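You operate a simulated robot arm through the tools that you are given. There is no shell and no other tool. Be economical: measure what you need, move in short steps, check, and stop when the job is done.

The job below is to be done with a simulated robot arm. You get a single attempt, and the scene is never put back.

JOB
Refill the left bowl and vent it.
Fine: first tighten its lid handle and close its drain; open the green valve handle, vent till water comes, close the vent, only then open the orange valve handle; the side line stays open.

It is judged by the outcome, as a careful person would: the job done as asked, and still so three seconds after it is handed in. It fails if anything else is knocked over, pushed out of place, dropped, spilled or broken. Lids that push on must go on centred and level and be pressed home; caps that screw on are set level and turned clockwise until they are tight.

ROBOT AND FRAMES
A 7-joint arm with a two-finger parallel gripper on a trunk, on a base that drives. Base frame: it is fixed to the floor where the robot stands at the start and does not move with it; the origin is under the middle of the robot, x ahead of it, y to its left, z up. Lengths are in cm, angles in degrees, forces in N, time in s.
Its first joint turns from -166.0 to 166.0 degrees. Places, roughly: air release handle [-30, -180, 140]; blue clamp [10, -110, 100]; gauge valve handle [10, -130, 140]; green valve handle [70, -30, 130]; inlet handle [0, -140, 130]; left drain handle [70, 0, 90]; left lid handle [70, 0, 120]; left sample handle [90, 20, 100]; left vent handle [70, -10, 110]; left vent spout [70, -10, 110]; middle sample handle [80, 10, 90]; orange valve handle [70, -30, 90]; outlet handle [-30, -150, 90]; purple valve handle [40, -70, 130]; reducer handle [10, -110, 130]; right drain handle [40, -40, 90]. Payload 1.57 kg.
The TCP is the grasp point between the finger pads, 3 cm short of the fingertips. In the tool frame z runs along the fingers and y along their closing line. Largest opening 11 cm; finger width 2.4, thickness 1.2; the body of the gripper, 4.8 by 11.2 cm, starts 7.8 cm behind the TCP.
Orientation is told as [roll, pitch, yaw] about the base's x, y, z axes, in that order, counted from this pose: with the fingers straight down and closing along the base's y, the tool's x points along the base's -x, its y along +y and its z along -z.

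CONTROLS
- The arm moves only by the tool play_rows. Its argument "series" is a list of rows, each an object of numbers (a shift or turn left out is 0, a gripper value left out holds the last): "fingers": the gripper command, from -1 (fully open) to 1 (shut), values between in proportion; "tx", "ty", "tz": the shift along the base's x, y, z in cm; "wx", "wy", "wz": the turn, a rotation vector about the base's x, y, z in rad. In form: [{"fingers": .., "tx": .., "ty": .., "tz": .., "wx": .., "wy": .., "wz": ..}, ...]. A call has 1 to 8 rows; each row shifts and turns the commanded pose from where the row before left it. A row lasts 0.2 s, in which the tool goes at most 5 cm and 8.6 degrees; a call with a longer step from one row to the next is refused whole, and so is a gripper value outside its range. Where a pose cannot be reached the arm comes as near as it can. A force on the tool above 40 N (or 10 N above the force at the start of the call, whichever is more), or a blocked arm, ends the call early, and 0.2 s more pass. Each finger travels about 10.8 cm/s and halts on what it meets, pressing with about 41 N; the grip force reading is that of the motor and also rises with nothing between the fingers. The clock runs only during rows and for 0.2 s after the last one: add rows that do not move to give the fingers time. It gives the time, the measured TCP pose, the force on the tool (base axes), the opening and the grip force at its end, in the units of the frame above (readings bear some noise), with the torque about the TCP (base axes, N m) and any sound that the robot's microphone picked up, and new pictures: "show" is both (left out), scene, wrist or none.
- Cameras (640 x 400 px; columns grow to the right, rows downward): "scene" is now at [48.24, 12.91, 152.33]; the picture's right is [-0.77, -0.64, 0.00], its down [-0.32, 0.38, -0.87] and it looks along [0.55, -0.67, -0.50] (base axes); focal length 214 px, centre (320, 200). "wrist" rides on the gripper at [7, 1.6, -14.1] in the tool frame; the picture's right is [-0.23, 0.97, 0.00], its down [-0.86, -0.20, -0.48] and it looks along [-0.47, -0.11, 0.88] (tool axes); focal length 222 px, centre (320, 200). There is no depth. A picture from a camera that has moved, and an enlarged one, comes with that camera's place and axes in the base frame and with its lens.
- slide_trunk(by): slides the trunk up (or, below 0, down) by that many cm; the arm and the scene camera ride with it, the base frame stays. It gives what a move gives, with no picture.
- roll_base(legs): drives the robot by 1 to 6 legs, each [ahead, left, turn to the left] in cm, cm and degrees, along the robot's own axes; the way and the turn of a leg run together, so that a leg with both is an arc; at most 150 cm and 180 degrees a leg. The arm and the cameras ride along, it lands a little off, and it stops where it bumps. It gives what a move gives, and a new picture of the scene camera.
- head_to(pan, tilt): turns the head with the scene camera to pan (to the left, within 103 degrees either way) and tilt (down, from -29 to 69), counted from straight ahead of the robot. It gives what a move gives, and a new picture of the scene camera.
- close_up(camera, box): a new picture of the part [left, top, right, bottom] of that camera's present view, enlarged. No time passes.
- close_job(): hands the job in; it is judged then, once.

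Work in short steps. Places have to be worked out from the pictures, the camera data and where the tool is seen: move nearer, look again, correct. Check each grasp and each placing, and mend what went wrong. You have 120 turns and 260 pictures in all, those below and enlarged ones among them. Open the gripper and draw the arm clear of the work before you hand the job in, unless the task says otherwise; then end with one line.

The tools are called after "Call:" as name(argument=value, ...) on one line, values as JSON. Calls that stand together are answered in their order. play_rows: Moves the arm, as the interface text tells. Its arguments: {"type":"object","properties":{"series":{"type":"array"},"show":{"type":"string","enum":["both","scene","wrist","none"]}},"required":["series"]} The other tools are called the same way: slide_trunk (by) slides the trunk up or down; roll_base (legs) drives the base; head_to (pan, tilt) turns the head that bears the scene camera; close_up (camera, box) takes an enlarged picture of a part of a camera's view; close_job () hands the job in.

At the start:

```text
time_s: 0.0
eef_pos: [68.93, 8.86, 148.29]
tcp_rot: [0.1, 0.0, 0.0]
wrist_force: [-0.9, -0.2, -0.4]
ft_torque: [-0.01, 0.0, -0.03]
width: 11.01
grip_force: 0.0
trunk travel left (down, up): [-55.0, 6.0]
robot x, y, heading: [0.14, 0.14, 0.2]
head pan, tilt: [-50.3, 29.7]
```

scene: 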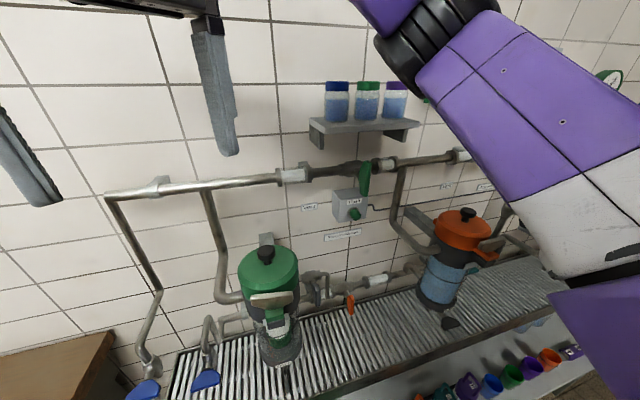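
wrist: 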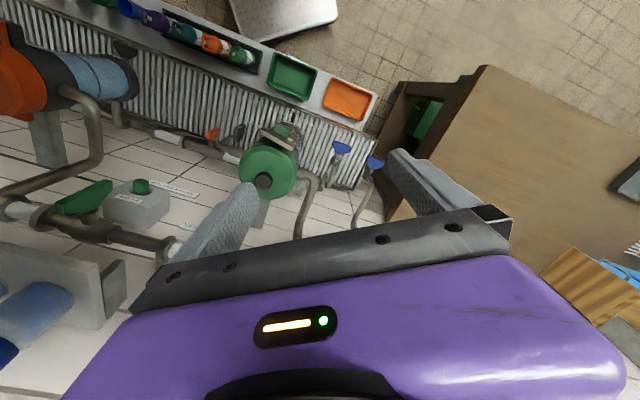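

I see the left bowl (green top) beneath the pipe with a green valve handle; I enlarge the scene view to identify the handles and labels.

Call:
close_up(camera="scene", box=[200, 220, 360, 380])

Call:
close_up(camera="scene", box=[280, 140, 440, 240])

Call:
close_up(camera="wrist", box=[200, 90, 400, 220])

```text
2.50 times, centred on (280, 300) of scene
camera zoom: at [48.24, 12.91, 152.33], right [-0.77, -0.64, 0.0], down [-0.32, 0.38, -0.87], along [0.55, -0.67, -0.5], focal length 536 px, centre (420, -50)
```

zoom: 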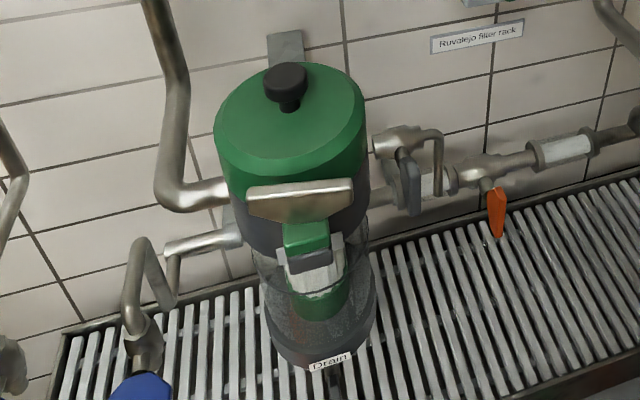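

```text
4.00 times, centred on (360, 190) of scene
camera zoom: at [48.24, 12.91, 152.33], right [-0.77, -0.64, 0.0], down [-0.32, 0.38, -0.87], along [0.55, -0.67, -0.5], focal length 858 px, centre (160, 240)
```

zoom: 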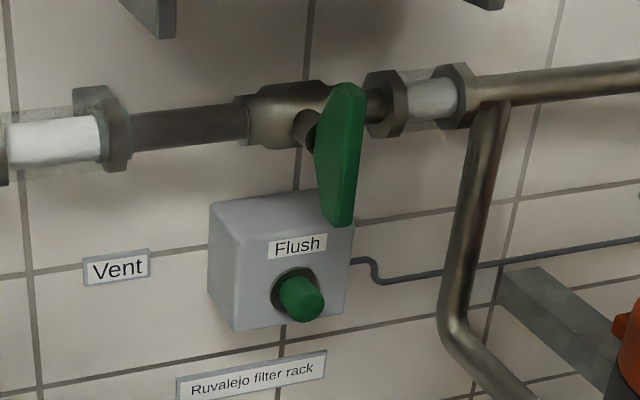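

```text
3.08 times, centred on (300, 155) of wrist
camera zoom: at [61.85, 10.44, 162.76], right [0.23, 0.97, 0.0], down [0.86, -0.2, 0.48], along [0.47, -0.11, -0.88], focal length 684 px, centre (382, 338)
```

zoom: 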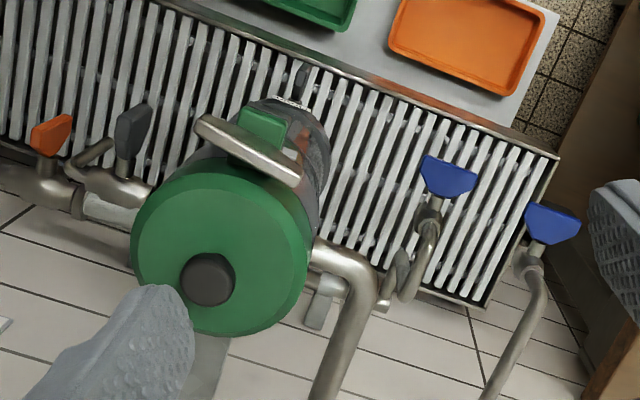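

The lid knob triangulates to about (77,-5,121) and the metal bar at the bowl's front to (70,-0.5,117.5), with the wall running along (-0.6,-0.8). I turn the head towards the bowl for a more direct look.

Call:
head_to(pan=-25, tilt=50)

```text
time_s: 0.9
eef_pos: [68.93, 8.85, 148.4]
tcp_rot: [0.0, 0.0, 0.0]
wrist_force: [1.0, -0.2, 0.0]
ft_torque: [0.0, 0.01, 0.02]
width: 11.01
grip_force: 0.1
trunk travel left (down, up): [-55.0, 6.0]
robot x, y, heading: [0.03, 0.37, 0.0]
head pan, tilt: [-25.0, 50.0]
camera scene: at [49.44, 16.62, 149.34], right [-0.42, -0.91, 0.0], down [-0.69, 0.32, -0.64], along [0.58, -0.27, -0.77], focal length 214 px, centre (320, 200)
```

scene: 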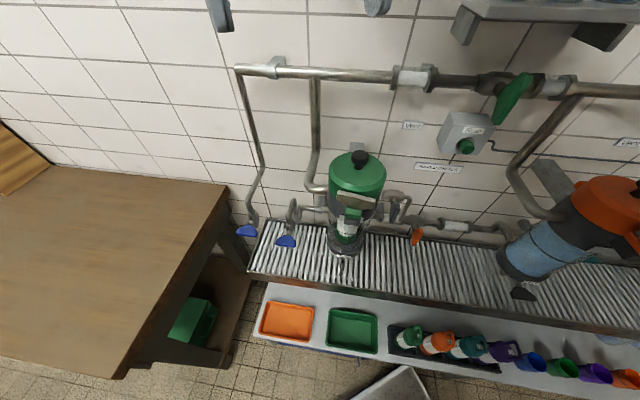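

Call:
close_up(camera="scene", box=[280, 130, 440, 290])

Call:
close_up(camera="scene", box=[220, 170, 320, 270])

Call:
close_up(camera="scene", box=[390, 60, 600, 190])

Call:
close_up(camera="scene", box=[380, 170, 640, 320])

```text
2.50 times, centred on (360, 210) of scene
camera zoom: at [49.44, 16.62, 149.34], right [-0.42, -0.91, 0.0], down [-0.69, 0.32, -0.64], along [0.58, -0.27, -0.77], focal length 536 px, centre (220, 175)
```

zoom: 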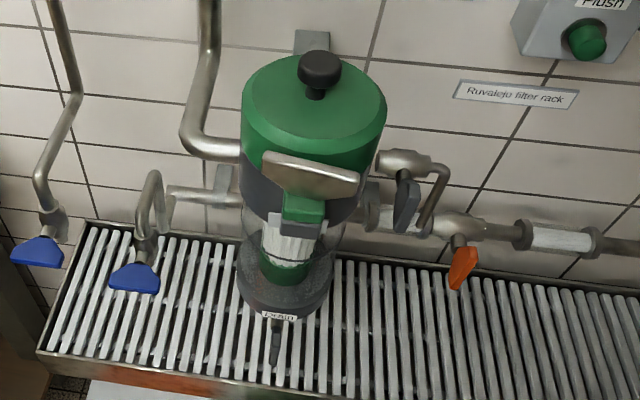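

```text
4.00 times, centred on (270, 220) of scene
camera zoom: at [49.44, 16.62, 149.34], right [-0.42, -0.91, 0.0], down [-0.69, 0.32, -0.64], along [0.58, -0.27, -0.77], focal length 858 px, centre (520, 120)
```

zoom: 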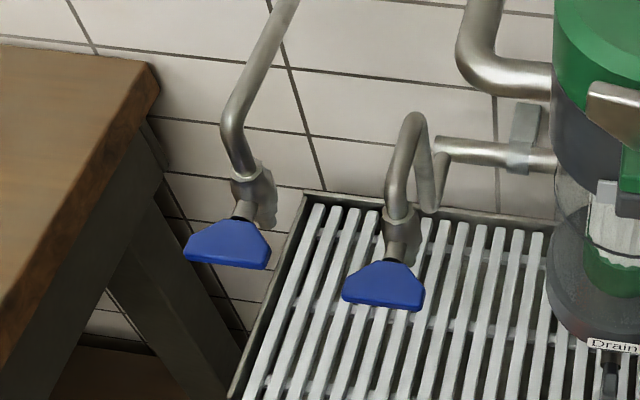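

```text
3.05 times, centred on (495, 125) of scene
camera zoom: at [49.44, 16.62, 149.34], right [-0.42, -0.91, 0.0], down [-0.69, 0.32, -0.64], along [0.58, -0.27, -0.77], focal length 654 px, centre (-213, 429)
```

zoom: 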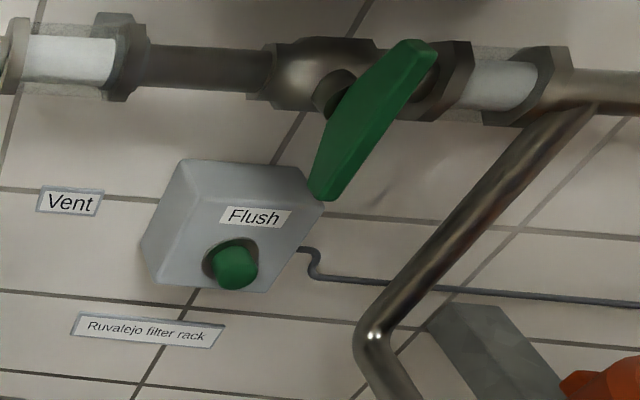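

```text
2.46 times, centred on (510, 245) of scene
camera zoom: at [49.44, 16.62, 149.34], right [-0.42, -0.91, 0.0], down [-0.69, 0.32, -0.64], along [0.58, -0.27, -0.77], focal length 528 px, centre (-148, 89)
```

zoom: 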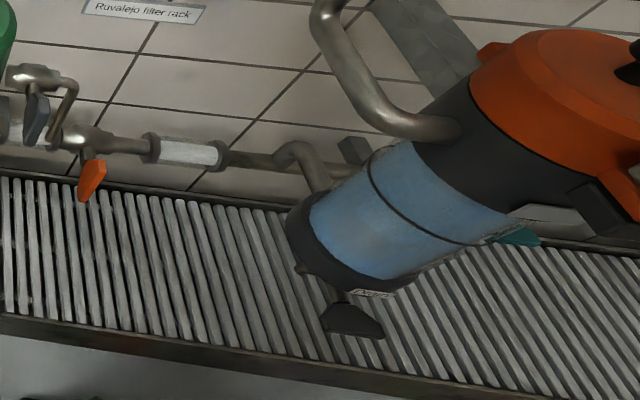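

The bowl's drain handle points outward (open), the green and orange handles hang across their pipes (closed), and the wall faces about azimuth 147°. I yaw the tool to face the wall and tilt it up about 45° while drawing back, to look at the bowl with the wrist camera.

Call:
play_rows(series=[{"wz": -0.145, "tx": -3, "ty": 1}, {"wz": -0.145, "tx": -3, "ty": 1}, {"wz": -0.145, "tx": -3, "ty": 1}, {"wz": -0.145, "tx": -3}, {"wx": -0.0785, "wy": -0.1195, "tx": -2, "tz": -1}, {"wx": -0.0785, "wy": -0.1195, "tx": -2, "tz": -1}, {"wx": -0.0785, "wy": -0.1195, "tz": -1}, {"wx": -0.0785, "wy": -0.1195}], show="both")

```text
time_s: 2.4
eef_pos: [53.54, 10.91, 145.7]
tcp_rot: [0.5, -17.9, -34.2]
wrist_force: [6.3, -5.7, 18.0]
ft_torque: [0.51, 1.3, 0.25]
width: 11.03
grip_force: 0.1
out of reach, approached as far as the arm can: row 7
trunk travel left (down, up): [-55.0, 6.0]
robot x, y, heading: [0.2, -0.13, -0.1]
head pan, tilt: [-25.0, 50.0]
stopped in row 7: the force on the tool passed its limit at 82 N (the readings are from after the stop); the commanded pose is now the measured one
camera scene: at [49.3, 16.64, 149.12], right [-0.42, -0.91, 0.0], down [-0.71, 0.33, -0.62], along [0.56, -0.26, -0.78], focal length 214 px, centre (320, 200)
camera wrist: at [45.25, 18.42, 157.33], right [0.72, 0.69, 0.08], down [0.44, -0.54, 0.72], along [0.53, -0.48, -0.69], focal length 222 px, centre (320, 200)
```

scene: 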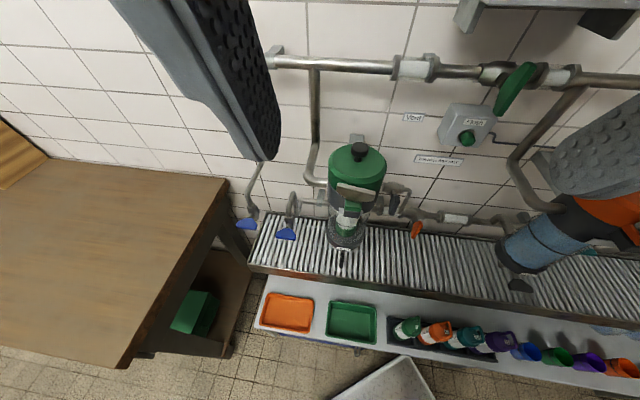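
wrist: 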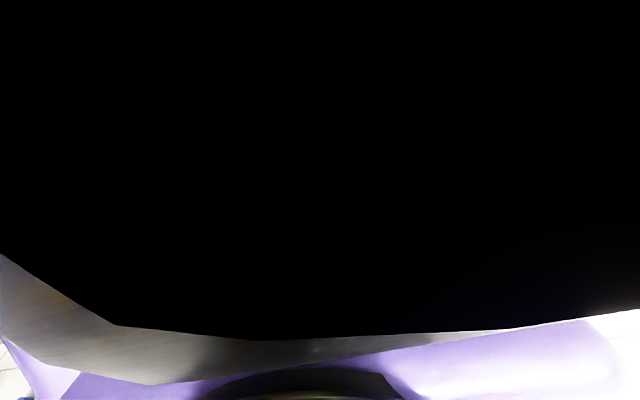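

The gripper touched the robot's own head (the wrist camera is covered), nothing else. I move the tool forward away from it.

Call:
play_rows(series=[{"tx": 4, "ty": -2}, {"tx": 4, "ty": -2}, {"tx": 4, "ty": -2}, {"tx": 3, "ty": -1}], show="wrist")

```text
time_s: 2.8
eef_pos: [54.2, 11.1, 145.7]
tcp_rot: [1.0, -16.8, -32.9]
wrist_force: [-1.1, 2.0, 12.5]
ft_torque: [0.88, 0.82, 0.01]
width: 11.0
grip_force: 0.0
trunk travel left (down, up): [-55.0, 6.0]
robot x, y, heading: [0.14, -0.42, -0.1]
head pan, tilt: [-25.0, 50.0]
stopped in row 1: the force on the tool passed its limit at 97 N (the readings are from after the stop); the commanded pose is now the measured one
camera wrist: at [45.93, 18.09, 157.48], right [0.71, 0.7, 0.08], down [0.46, -0.54, 0.7], along [0.54, -0.46, -0.71], focal length 222 px, centre (320, 200)
```

wrist: 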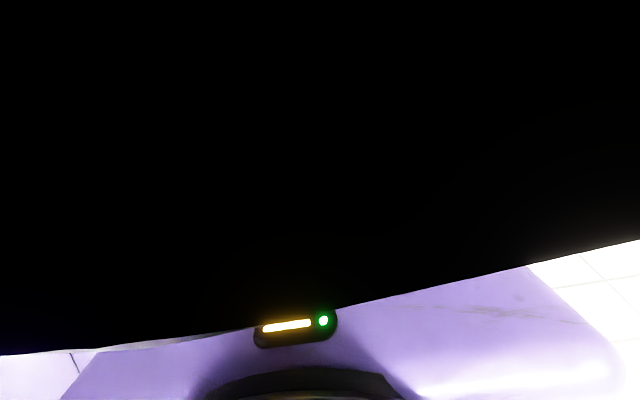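

The head sits just below the gripper body, so I lift straight up in small steps before going forward.

Call:
play_rows(series=[{"tz": 1}, {"tz": 2}, {"tz": 3}, {"tz": 3}], show="wrist")

```text
time_s: 3.8
eef_pos: [55.52, 9.37, 148.44]
tcp_rot: [1.0, -14.4, -32.7]
wrist_force: [0.2, -0.1, -0.1]
ft_torque: [0.0, 0.03, 0.02]
width: 10.99
grip_force: 0.0
out of reach, approached as far as the arm can: row 3, 4
trunk travel left (down, up): [-55.0, 6.0]
robot x, y, heading: [-0.21, -0.0, 0.3]
head pan, tilt: [-25.0, 50.0]
camera wrist: at [47.58, 16.06, 160.8], right [0.71, 0.7, 0.07], down [0.49, -0.56, 0.67], along [0.51, -0.44, -0.74], focal length 222 px, centre (320, 200)
```

wrist: 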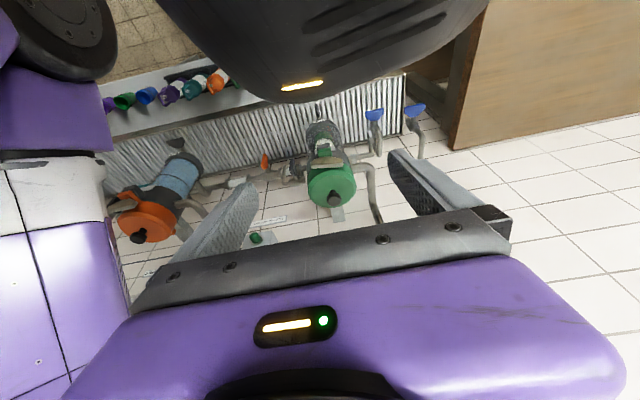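

The arm is free again. Working beside the head will be cleaner, so I drive the robot left and turn it left, putting the bowl to its front-right on a line square to the wall.

Call:
roll_base(legs=[[-3, 46, 0], [0, 0, 27]])

Call:
head_to(pan=-60, tilt=35)

```text
time_s: 7.8
eef_pos: [42.64, 78.82, 148.72]
tcp_rot: [1.4, -14.3, -6.4]
wrist_force: [-0.3, -0.5, -0.1]
ft_torque: [0.02, -0.01, 0.01]
width: 10.99
grip_force: 0.0
trunk travel left (down, up): [-55.0, 6.0]
robot x, y, heading: [-2.72, 45.78, 26.5]
head pan, tilt: [-25.0, 50.0]
camera scene: at [33.85, 82.83, 149.33], right [0.03, -1.0, 0.0], down [-0.77, -0.02, -0.64], along [0.64, 0.02, -0.77], focal length 214 px, centre (320, 200)
```

scene: 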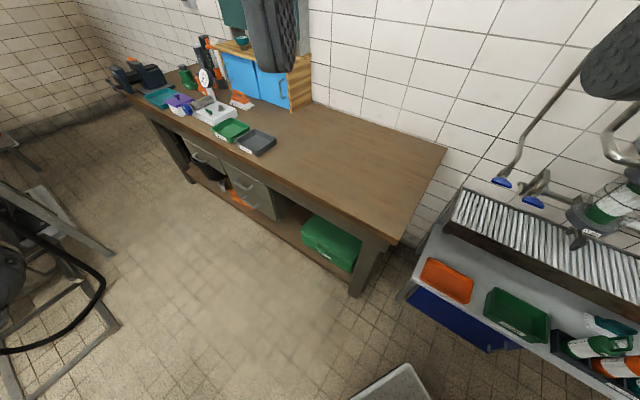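

```text
time_s: 8.9
eef_pos: [42.84, 78.66, 148.66]
tcp_rot: [1.5, -14.0, -6.4]
wrist_force: [-0.2, 0.1, 0.4]
ft_torque: [0.02, 0.02, -0.01]
width: 11.01
grip_force: 0.1
trunk travel left (down, up): [-55.0, 6.0]
robot x, y, heading: [-2.98, 46.06, 26.7]
head pan, tilt: [-60.0, 35.0]
camera scene: at [33.5, 77.78, 151.5], right [-0.55, -0.83, 0.0], down [-0.48, 0.32, -0.82], along [0.68, -0.45, -0.57], focal length 214 px, centre (320, 200)
```

scene: 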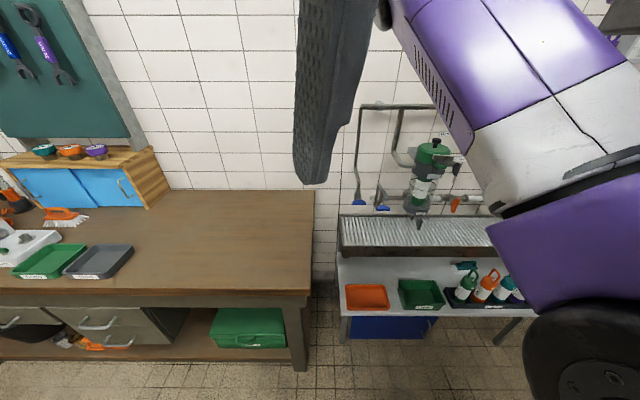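

The head now looks square at the wall (azimuth −33.5°). I swing the tool round in front of the bowl, turning it to match.

Call:
play_rows(series=[{"ty": -4.8, "wz": -0.06}, {"ty": -4.8, "wz": -0.06}, {"ty": -4.8, "wz": -0.06}, {"ty": -4.8, "wz": -0.06}, {"ty": -4.8, "wz": -0.06}, {"ty": -4.8, "wz": -0.06}, {"ty": -4.8, "wz": -0.06}, {"ty": -4.8, "wz": -0.06}], show="none")

Call:
play_rows(series=[{"ty": -4, "tz": -1, "wx": -0.0785, "wy": -0.1195}, {"ty": -4, "tz": -1, "wx": -0.0785, "wy": -0.1195}, {"ty": -4, "tz": -1, "wx": -0.0785, "wy": -0.1195}, {"ty": -4, "tz": -1, "wx": -0.0785, "wy": -0.1195}, {"ty": -3, "tz": -2, "wx": -0.0785, "wy": -0.1195}, {"tz": -2}, {"tz": -2}], show="both")

```text
time_s: 9.6
eef_pos: [40.54, 70.72, 148.45]
tcp_rot: [1.2, -13.6, -0.7]
wrist_force: [-0.9, 0.1, 0.1]
ft_torque: [0.0, 0.02, 0.04]
width: 10.99
grip_force: 0.0
trunk travel left (down, up): [-55.0, 6.0]
robot x, y, heading: [-2.78, 45.54, 26.5]
head pan, tilt: [-60.0, 35.0]
stopped in row 3: the arm was blocked; the commanded pose is now the measured one
```

```text
time_s: 9.9
eef_pos: [40.56, 70.33, 147.93]
tcp_rot: [0.6, -14.4, 0.9]
wrist_force: [5.8, 6.4, -2.4]
ft_torque: [-0.9, 0.28, -0.96]
width: 11.02
grip_force: 0.0
trunk travel left (down, up): [-55.0, 6.0]
robot x, y, heading: [-3.07, 45.96, 26.7]
head pan, tilt: [-60.0, 35.0]
stopped in row 1: the force on the tool passed its limit at 126 N (the readings are from after the stop); the commanded pose is now the measured one
camera scene: at [33.51, 77.76, 151.5], right [-0.55, -0.83, 0.0], down [-0.48, 0.32, -0.82], along [0.68, -0.45, -0.57], focal length 214 px, centre (320, 200)
camera wrist: at [30.25, 71.75, 160.16], right [0.2, 0.98, 0.07], down [0.71, -0.19, 0.67], along [0.67, -0.09, -0.74], focal length 222 px, centre (320, 200)
```

scene: 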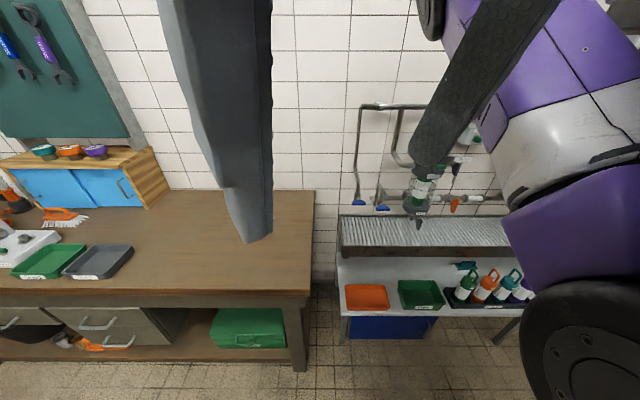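
wrist: 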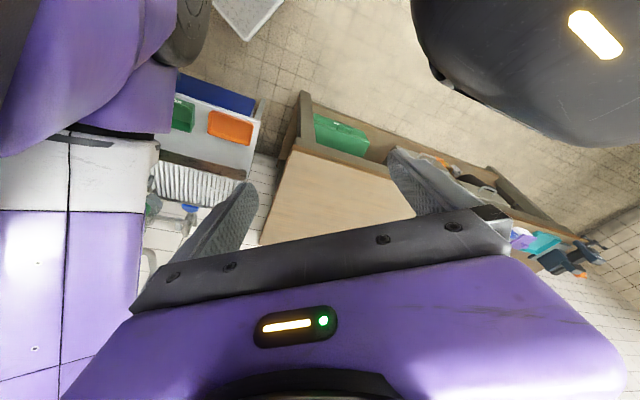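

The gripper is crowding the head again; I move outward along the robot's forward-right, away from the head, before swinging on.

Call:
play_rows(series=[{"tx": 3, "ty": 0.5}, {"tx": 4, "ty": 0.5}, {"tx": 4, "ty": -1}, {"tx": 4, "ty": -2}, {"tx": 3, "ty": -3}, {"ty": -4, "tx": 1}], show="wrist")

```text
time_s: 11.4
eef_pos: [58.71, 67.28, 147.76]
tcp_rot: [0.6, -14.2, 10.8]
wrist_force: [-0.1, -0.9, 0.1]
ft_torque: [0.0, 0.0, 0.01]
width: 10.99
grip_force: 0.1
trunk travel left (down, up): [-55.0, 6.0]
robot x, y, heading: [-2.89, 45.82, 26.6]
head pan, tilt: [-60.0, 35.0]
stopped in row 6: the arm was blocked; the commanded pose is now the measured one
camera wrist: at [48.35, 66.88, 160.02], right [0.03, 1.0, 0.07], down [0.74, -0.07, 0.67], along [0.67, 0.03, -0.74], focal length 222 px, centre (320, 200)
```

wrist: 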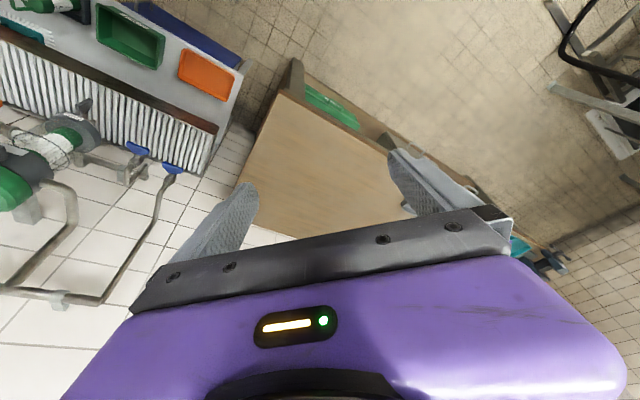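

The tool is now clear of the head but the yaw drifted. I try a plain shift to robot-right, with the yaw corrected gently.

Call:
play_rows(series=[{"tx": 1, "ty": -3}, {"tx": 0, "ty": -3}, {"tx": 0, "ty": -4}, {"tx": 0, "ty": -4}], show="scene")

```text
time_s: 12.4
eef_pos: [59.57, 53.31, 147.74]
tcp_rot: [0.4, -14.3, 10.7]
wrist_force: [-0.3, -0.1, 0.8]
ft_torque: [-0.03, 0.05, 0.01]
width: 11.0
grip_force: 0.0
trunk travel left (down, up): [-55.0, 6.0]
robot x, y, heading: [-2.97, 46.11, 26.5]
head pan, tilt: [-60.0, 35.0]
camera scene: at [33.49, 77.83, 151.49], right [-0.55, -0.83, 0.0], down [-0.48, 0.32, -0.82], along [0.68, -0.45, -0.57], focal length 214 px, centre (320, 200)
```

scene: 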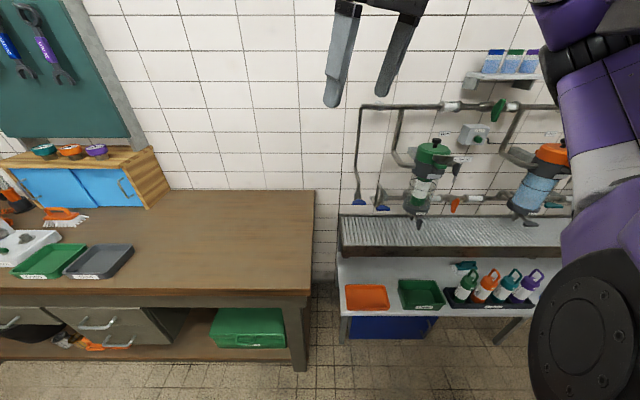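

Moving freely now. I continue to a spot in front of the bowl while turning the tool to face the wall.

Call:
play_rows(series=[{"tx": -1.4, "ty": -4.5, "wz": -0.095}, {"tx": -1.4, "ty": -4.5, "wz": -0.095}, {"tx": -1.4, "ty": -4.5, "wz": -0.095}, {"tx": -1.4, "ty": -4.5, "wz": -0.095}, {"tx": -1.4, "ty": -4.5, "wz": -0.095}, {"tx": -1.4, "ty": -4.5, "wz": -0.095}, {"tx": -1.4, "ty": -4.5, "wz": -0.095}, {"tx": -1.4, "ty": -4.5, "wz": -0.095}], show="both")

```text
time_s: 13.3
eef_pos: [55.37, 38.2, 147.76]
tcp_rot: [0.9, -14.7, -9.0]
wrist_force: [7.6, -0.4, -1.3]
ft_torque: [0.05, 0.87, -0.14]
width: 11.03
grip_force: 0.0
trunk travel left (down, up): [-55.0, 6.0]
robot x, y, heading: [-2.97, 45.89, 26.5]
head pan, tilt: [-60.0, 35.0]
stopped in row 4: the force on the tool passed its limit at 117 N (the readings are from after the stop); the commanded pose is now the measured one
camera scene: at [33.51, 77.78, 151.5], right [-0.55, -0.83, 0.0], down [-0.48, 0.32, -0.82], along [0.68, -0.45, -0.57], focal length 214 px, centre (320, 200)
camera wrist: at [45.31, 41.18, 159.92], right [0.36, 0.93, 0.07], down [0.67, -0.31, 0.68], along [0.65, -0.2, -0.73], focal length 222 px, centre (320, 200)
```

scene: 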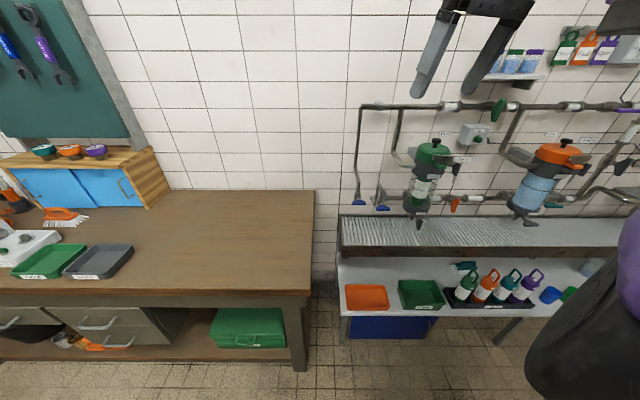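
wrist: 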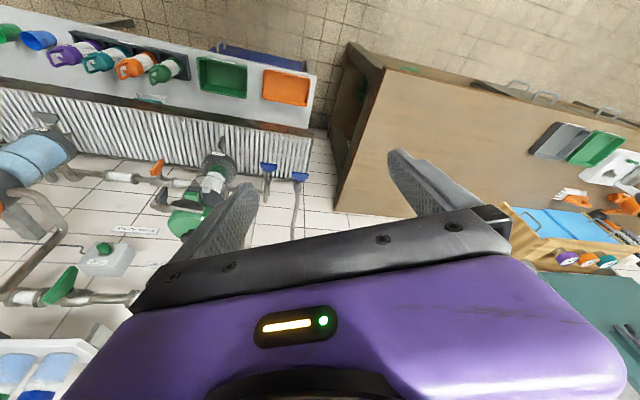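

The tool looks free in the pictures; the push came from behind (+x), likely the folded wrist against the robot itself. I extend outward a bit as I keep moving right.

Call:
play_rows(series=[{"tx": 2.5, "ty": -1}, {"tx": 2, "ty": -3.5}, {"tx": 0, "ty": -4}, {"tx": 0, "ty": -4}, {"tx": -1, "ty": -4, "wz": -0.06}, {"tx": -1, "ty": -4, "wz": -0.06}], show="wrist")

```text
time_s: 14.8
eef_pos: [57.78, 17.57, 147.68]
tcp_rot: [0.8, -14.8, -15.9]
wrist_force: [-0.4, 0.1, -0.7]
ft_torque: [-0.02, 0.02, 0.0]
width: 10.99
grip_force: 0.1
trunk travel left (down, up): [-55.0, 6.0]
robot x, y, heading: [-2.66, 45.65, 26.5]
head pan, tilt: [-60.0, 35.0]
camera wrist: at [48.21, 21.74, 159.93], right [0.47, 0.88, 0.07], down [0.62, -0.39, 0.68], along [0.62, -0.28, -0.73], focal length 222 px, centre (320, 200)
```

wrist: 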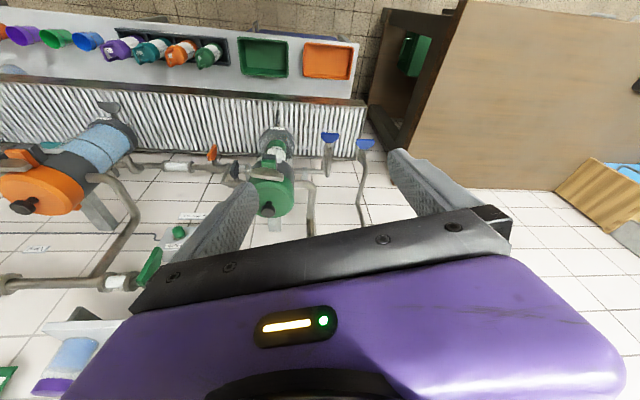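

Now I finish the yaw and tilt the tool up toward horizontal, lowering it slowly in front of the bowl.

Call:
play_rows(series=[{"wz": -0.1, "tx": -1}, {"wz": -0.1, "tx": -1}, {"wz": -0.11, "tx": -1}, {"wx": -0.0785, "wy": -0.1195, "tz": -2}, {"wx": -0.0785, "wy": -0.1195, "tz": -2}, {"wx": -0.0785, "wy": -0.1195, "tz": -2}, {"wx": -0.0785, "wy": -0.1195, "tz": -2}, {"wx": -0.0785, "wy": -0.1195, "tz": -2}], show="both")

```text
time_s: 16.6
eef_pos: [54.74, 17.54, 137.7]
tcp_rot: [1.3, -55.8, -33.9]
wrist_force: [0.1, 0.3, 0.8]
ft_torque: [0.01, -0.02, 0.01]
width: 11.0
grip_force: 0.0
trunk travel left (down, up): [-55.0, 6.0]
robot x, y, heading: [-2.62, 45.44, 26.4]
head pan, tilt: [-60.0, 35.0]
camera scene: at [33.47, 77.75, 151.53], right [-0.55, -0.83, 0.0], down [-0.48, 0.32, -0.82], along [0.68, -0.45, -0.57], focal length 214 px, centre (320, 200)
camera wrist: at [42.49, 27.5, 140.25], right [0.63, 0.75, 0.2], down [-0.04, -0.22, 0.97], along [0.77, -0.63, -0.11], focal length 222 px, centre (320, 200)
```

scene: 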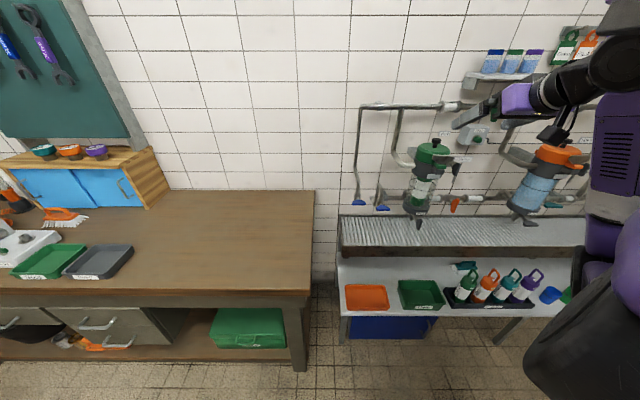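
wrist: 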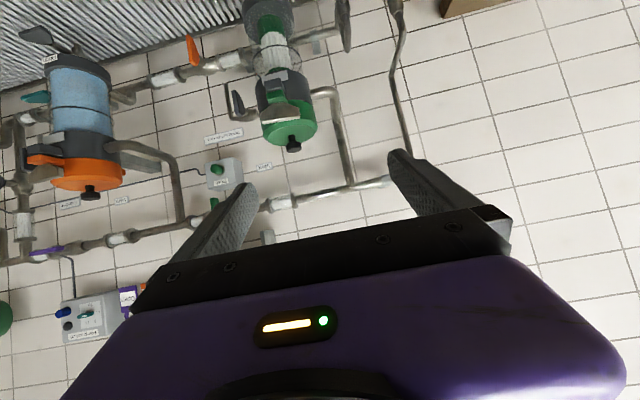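

Good posture: the wrist camera now looks level (image upside down). I lower it about 20 cm to study the bowl's lid handle, vent and drain.

Call:
play_rows(series=[{"tz": -4}, {"tz": -4}, {"tz": -4}, {"tz": -4}, {"tz": -3}], show="wrist")

Call:
close_up(camera="wrist", box=[180, 0, 380, 160])

Call:
close_up(camera="scene", box=[370, 120, 490, 240])

```text
time_s: 17.8
eef_pos: [54.77, 17.55, 118.76]
tcp_rot: [1.1, -55.7, -33.7]
wrist_force: [0.9, 0.0, -0.3]
ft_torque: [0.02, -0.02, -0.03]
width: 11.01
grip_force: 0.0
trunk travel left (down, up): [-55.0, 6.0]
robot x, y, heading: [-2.53, 46.17, 26.7]
head pan, tilt: [-60.0, 35.0]
camera wrist: at [42.46, 27.32, 121.24], right [0.63, 0.75, 0.2], down [-0.04, -0.22, 0.97], along [0.77, -0.63, -0.11], focal length 222 px, centre (320, 200)
```

wrist: 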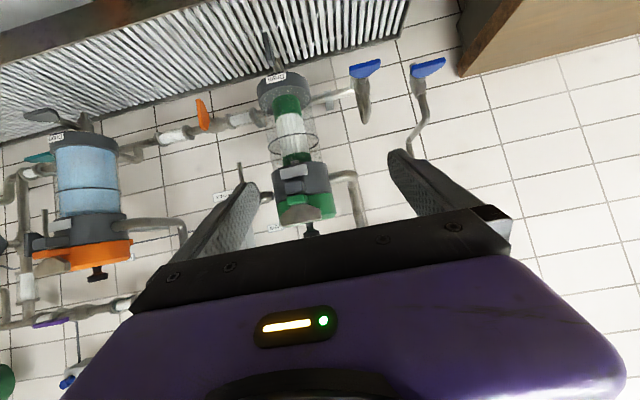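

```text
2.50 times, centred on (280, 80) of wrist
camera zoom: at [42.46, 27.32, 121.24], right [0.63, 0.75, 0.2], down [-0.04, -0.22, 0.97], along [0.77, -0.63, -0.11], focal length 555 px, centre (420, 500)
```

zoom: 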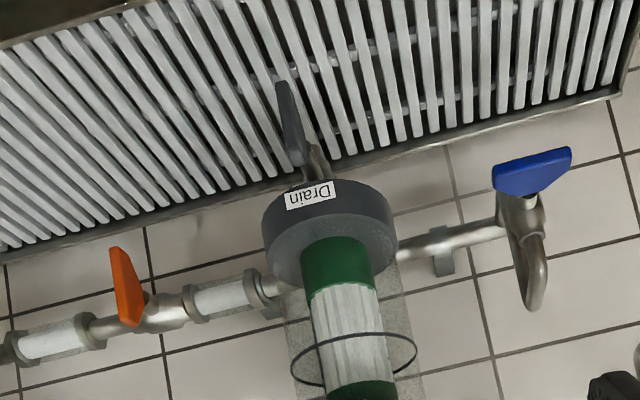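

```text
3.33 times, centred on (430, 180) of scene
camera zoom: at [33.48, 77.75, 151.52], right [-0.55, -0.83, 0.0], down [-0.48, 0.32, -0.82], along [0.68, -0.45, -0.57], focal length 715 px, centre (-47, 267)
```

zoom: 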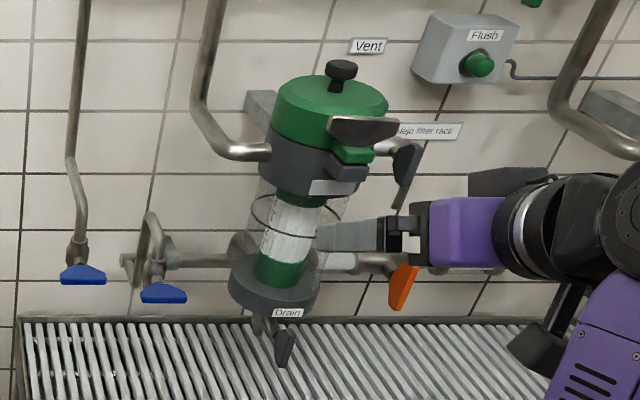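

I take enlarged views of the lid clamp on both bowls to see how the handle turns and what tight looks like.

Call:
close_up(camera="wrist", box=[240, 140, 360, 240])

Call:
close_up(camera="wrist", box=[10, 180, 150, 300])

Call:
close_up(camera="scene", box=[400, 130, 480, 190])

Call:
close_up(camera="scene", box=[490, 120, 610, 240])

```text
4.00 times, centred on (300, 190) of wrist
camera zoom: at [42.46, 27.32, 121.24], right [0.63, 0.75, 0.2], down [-0.04, -0.22, 0.97], along [0.77, -0.63, -0.11], focal length 888 px, centre (400, 240)
```

zoom: 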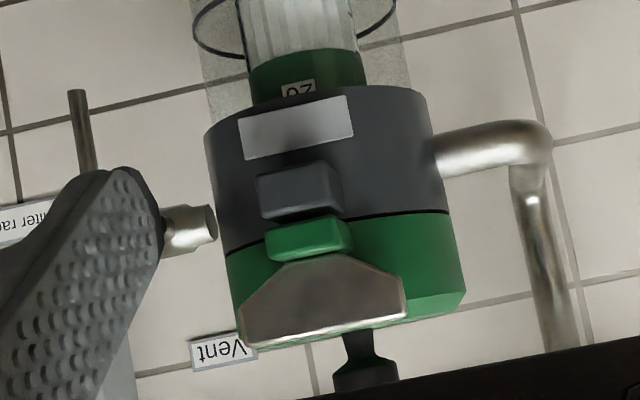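

```text
3.33 times, centred on (80, 240) of wrist
camera zoom: at [42.46, 27.32, 121.24], right [0.63, 0.75, 0.2], down [-0.04, -0.22, 0.97], along [0.77, -0.63, -0.11], focal length 740 px, centre (1120, 67)
```

zoom: 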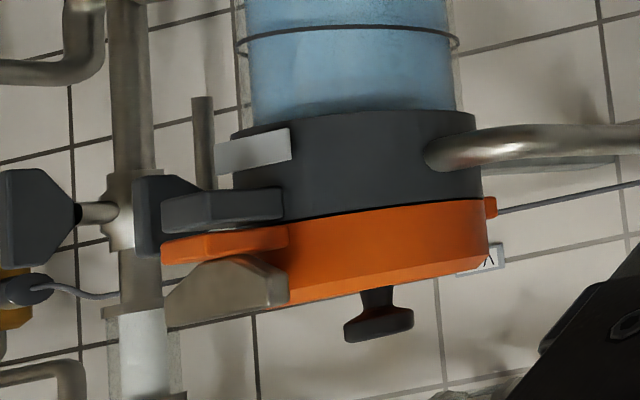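

```text
6.67 times, centred on (440, 160) of scene
camera zoom: at [33.48, 77.75, 151.52], right [-0.55, -0.83, 0.0], down [-0.48, 0.32, -0.82], along [0.68, -0.45, -0.57], focal length 1430 px, centre (-480, 467)
```

zoom: 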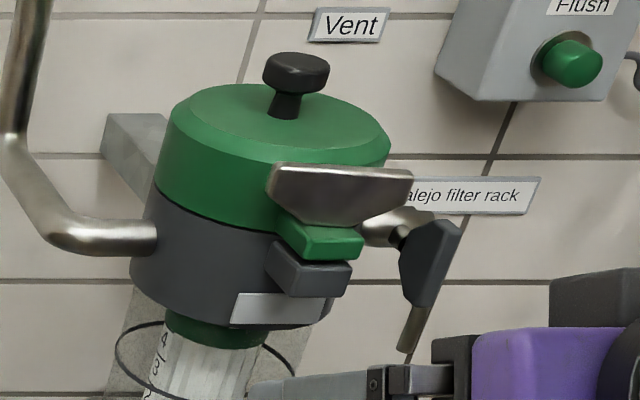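

```text
3.33 times, centred on (550, 180) of scene
camera zoom: at [33.48, 77.75, 151.52], right [-0.55, -0.83, 0.0], down [-0.48, 0.32, -0.82], along [0.68, -0.45, -0.57], focal length 715 px, centre (-447, 267)
```

zoom: 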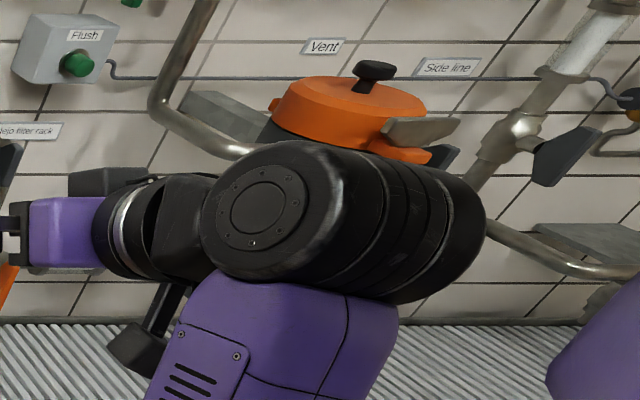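

The lid wing-nut sits at about (69,1,119) with its flat along the wall and a vertical stem; tightening clockwise (from above) means pushing its left half toward the wall. I shut the fingers and bring the tips just in front of its left end.

Call:
play_rows(series=[{"fingers": 1, "tz": 2}, {"tx": 2, "ty": -2}, {"tx": 2, "ty": -2}, {"tx": 2, "ty": -2}, {}], show="both")

Call:
close_up(camera="scene", box=[380, 120, 480, 190])

Call:
close_up(camera="wrist", box=[220, 120, 400, 260])

```text
time_s: 18.9
eef_pos: [60.82, 11.61, 120.72]
tcp_rot: [1.2, -55.8, -33.8]
wrist_force: [-1.0, 0.4, 0.1]
ft_torque: [-0.01, 0.02, -0.02]
width: 0.0
grip_force: 21.2
trunk travel left (down, up): [-55.0, 6.0]
robot x, y, heading: [-2.57, 45.96, 26.6]
head pan, tilt: [-60.0, 35.0]
camera scene: at [33.48, 77.77, 151.51], right [-0.55, -0.83, 0.0], down [-0.48, 0.32, -0.82], along [0.68, -0.45, -0.57], focal length 214 px, centre (320, 200)
camera wrist: at [48.54, 21.41, 123.2], right [0.63, 0.75, 0.2], down [-0.04, -0.22, 0.97], along [0.77, -0.63, -0.11], focal length 222 px, centre (320, 200)
```

scene: 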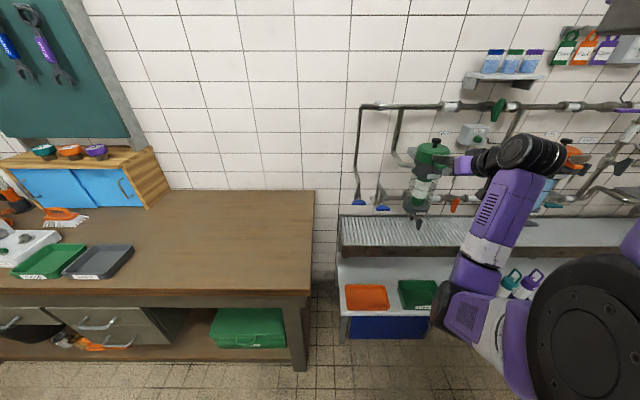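
wrist: 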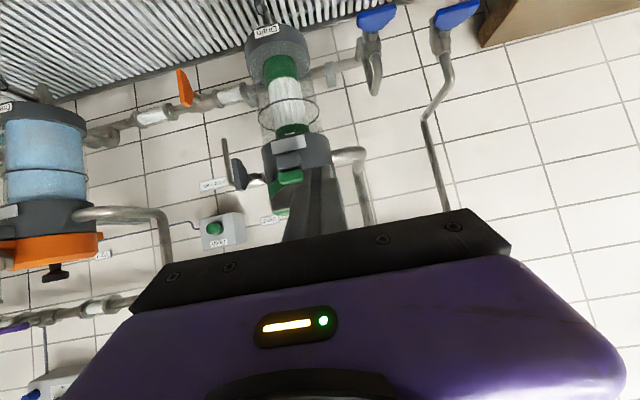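

```text
5.71 times, centred on (430, 155) of scene
camera zoom: at [33.48, 77.77, 151.51], right [-0.55, -0.83, 0.0], down [-0.48, 0.32, -0.82], along [0.68, -0.45, -0.57], focal length 1226 px, centre (-309, 457)
```

zoom: 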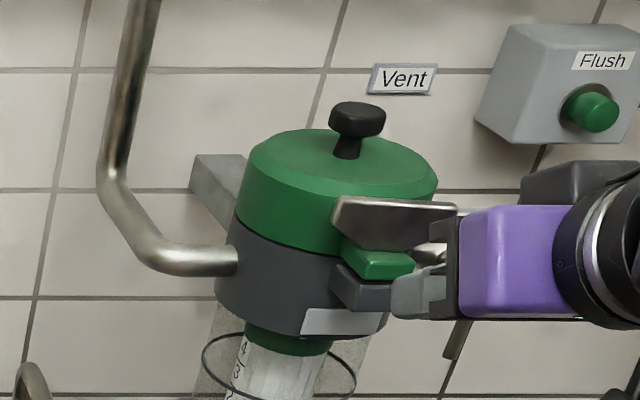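

```text
2.86 times, centred on (310, 190) of wrist
camera zoom: at [48.54, 21.41, 123.2], right [0.63, 0.75, 0.2], down [-0.04, -0.22, 0.97], along [0.77, -0.63, -0.11], focal length 635 px, centre (349, 229)
```

zoom: 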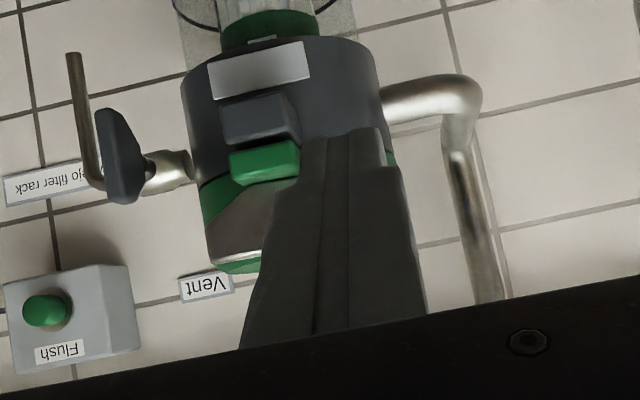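

Tips are about 9 cm in front of the wing and slightly left of its end. I shift right 1 cm, close in, then press in small steps.

Call:
play_rows(series=[{"tx": -0.6, "ty": -0.9}, {"tx": 2.5, "ty": -1.65}, {"tx": 2.5, "ty": -1.65}, {"tx": 1.25, "ty": -0.82}, {"tx": 0.84, "ty": -0.55}, {"tx": 0.84, "ty": -0.55}, {"tx": 0.84, "ty": -0.55}], show="both")

Call:
close_up(camera="scene", box=[380, 120, 480, 190])

Call:
close_up(camera="wrist", box=[220, 100, 400, 240])

```text
time_s: 20.6
eef_pos: [69.03, 4.96, 120.69]
tcp_rot: [1.2, -55.7, -33.8]
wrist_force: [-0.2, 0.3, -0.5]
ft_torque: [0.02, 0.03, -0.03]
width: 0.0
grip_force: 21.2
trunk travel left (down, up): [-55.0, 6.0]
robot x, y, heading: [-3.01, 45.76, 26.6]
head pan, tilt: [-60.0, 35.0]
camera scene: at [33.48, 77.77, 151.51], right [-0.55, -0.83, 0.0], down [-0.48, 0.32, -0.82], along [0.68, -0.45, -0.57], focal length 214 px, centre (320, 200)
camera wrist: at [56.68, 14.77, 123.2], right [0.63, 0.75, 0.2], down [-0.04, -0.22, 0.97], along [0.77, -0.63, -0.11], focal length 222 px, centre (320, 200)
```

scene: 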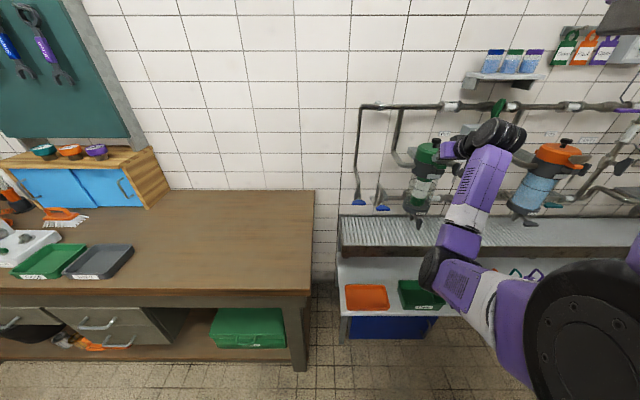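
wrist: 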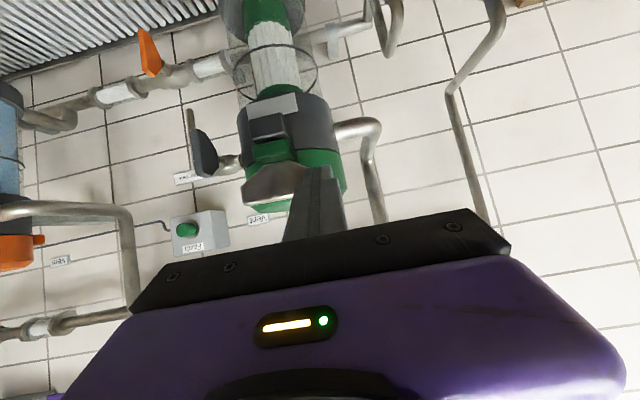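

```text
5.71 times, centred on (430, 155) of scene
camera zoom: at [33.48, 77.77, 151.51], right [-0.55, -0.83, 0.0], down [-0.48, 0.32, -0.82], along [0.68, -0.45, -0.57], focal length 1226 px, centre (-309, 457)
```

zoom: 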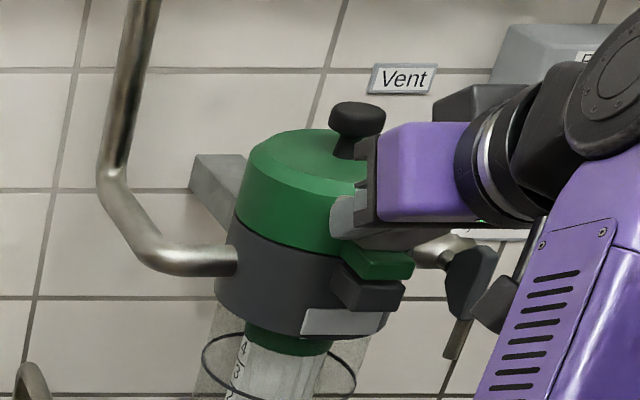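

```text
2.86 times, centred on (310, 170) of wrist
camera zoom: at [56.68, 14.77, 123.2], right [0.63, 0.75, 0.2], down [-0.04, -0.22, 0.97], along [0.77, -0.63, -0.11], focal length 635 px, centre (349, 286)
```

zoom: 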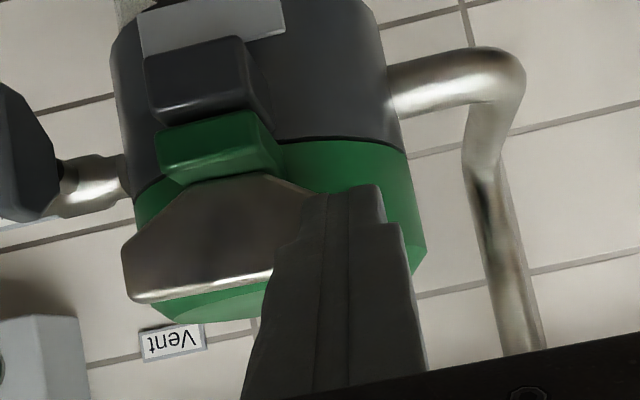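

No contact yet; the tips overlap the wing's left end in both views. I press further in 0.7 cm steps.

Call:
play_rows(series=[{"tx": 0.58, "ty": -0.38}, {"tx": 0.58, "ty": -0.38}, {"tx": 0.58, "ty": -0.38}], show="none")

Call:
close_up(camera="scene", box=[380, 120, 480, 190])

Call:
close_up(camera="wrist", box=[220, 100, 400, 240])

```text
time_s: 21.4
eef_pos: [70.62, 3.82, 120.88]
tcp_rot: [1.2, -55.7, -33.9]
wrist_force: [-0.8, -0.2, 0.9]
ft_torque: [0.0, 0.0, 0.01]
width: 0.0
grip_force: 21.2
trunk travel left (down, up): [-55.0, 6.0]
robot x, y, heading: [-2.76, 45.85, 26.7]
head pan, tilt: [-60.0, 35.0]
```

```text
5.71 times, centred on (430, 155) of scene
camera zoom: at [33.48, 77.77, 151.5], right [-0.55, -0.83, 0.0], down [-0.48, 0.32, -0.82], along [0.68, -0.45, -0.57], focal length 1226 px, centre (-309, 457)
```

zoom: 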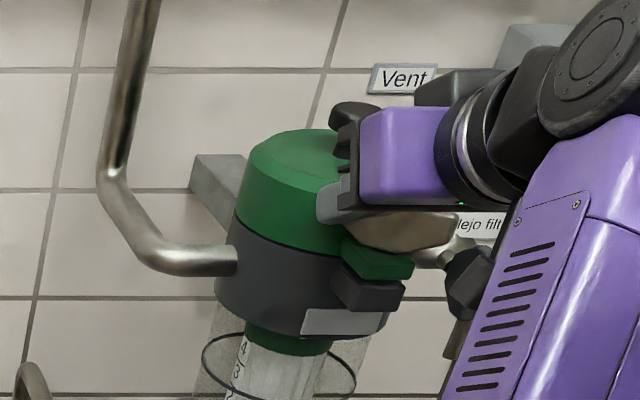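

```text
2.86 times, centred on (310, 170) of wrist
camera zoom: at [58.4, 13.66, 123.29], right [0.63, 0.75, 0.2], down [-0.04, -0.22, 0.97], along [0.77, -0.63, -0.11], focal length 635 px, centre (349, 286)
```

zoom: 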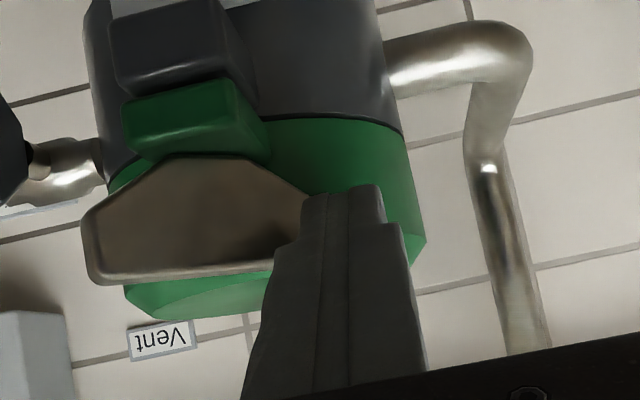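

The lid knob and wing still look in place and the force is tiny; the wing may have begun turning. I press on in small steps.

Call:
play_rows(series=[{"tx": 0.58, "ty": -0.38}, {"tx": 0.58, "ty": -0.38}, {"tx": 0.58, "ty": -0.38}], show="none")

Call:
close_up(camera="scene", box=[380, 120, 480, 190])

Call:
close_up(camera="wrist", box=[220, 100, 400, 240])

```text
time_s: 22.1
eef_pos: [71.88, 2.98, 120.82]
tcp_rot: [1.4, -55.3, -33.8]
wrist_force: [-18.4, 18.8, 7.9]
ft_torque: [0.02, -0.02, -0.07]
width: 0.0
grip_force: 21.6
trunk travel left (down, up): [-55.0, 6.0]
robot x, y, heading: [-3.11, 46.16, 26.5]
head pan, tilt: [-60.0, 35.0]
stopped in row 3: the force on the tool passed its limit at 56 N (the readings are from after the stop); the commanded pose is now the measured one
```

```text
5.71 times, centred on (430, 155) of scene
camera zoom: at [33.32, 77.94, 151.52], right [-0.55, -0.83, 0.0], down [-0.48, 0.32, -0.82], along [0.68, -0.45, -0.57], focal length 1226 px, centre (-309, 457)
```

zoom: 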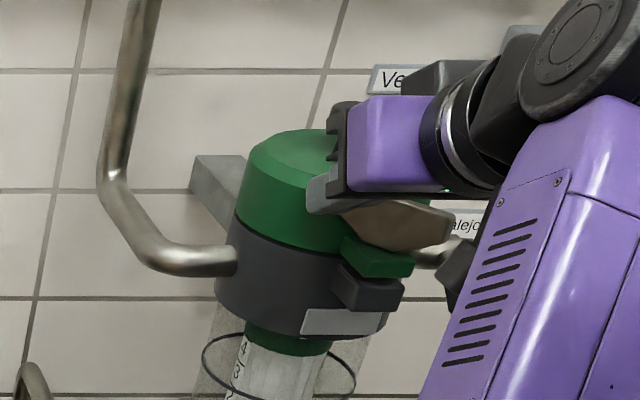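

```text
2.86 times, centred on (310, 170) of wrist
camera zoom: at [59.65, 12.89, 123.42], right [0.63, 0.75, 0.2], down [-0.04, -0.23, 0.97], along [0.77, -0.62, -0.12], focal length 635 px, centre (349, 286)
```

zoom: 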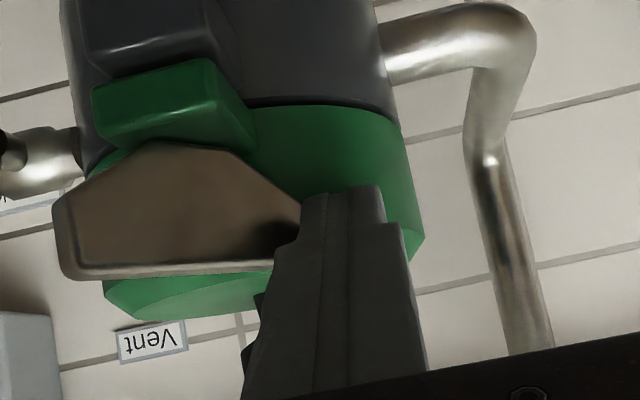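

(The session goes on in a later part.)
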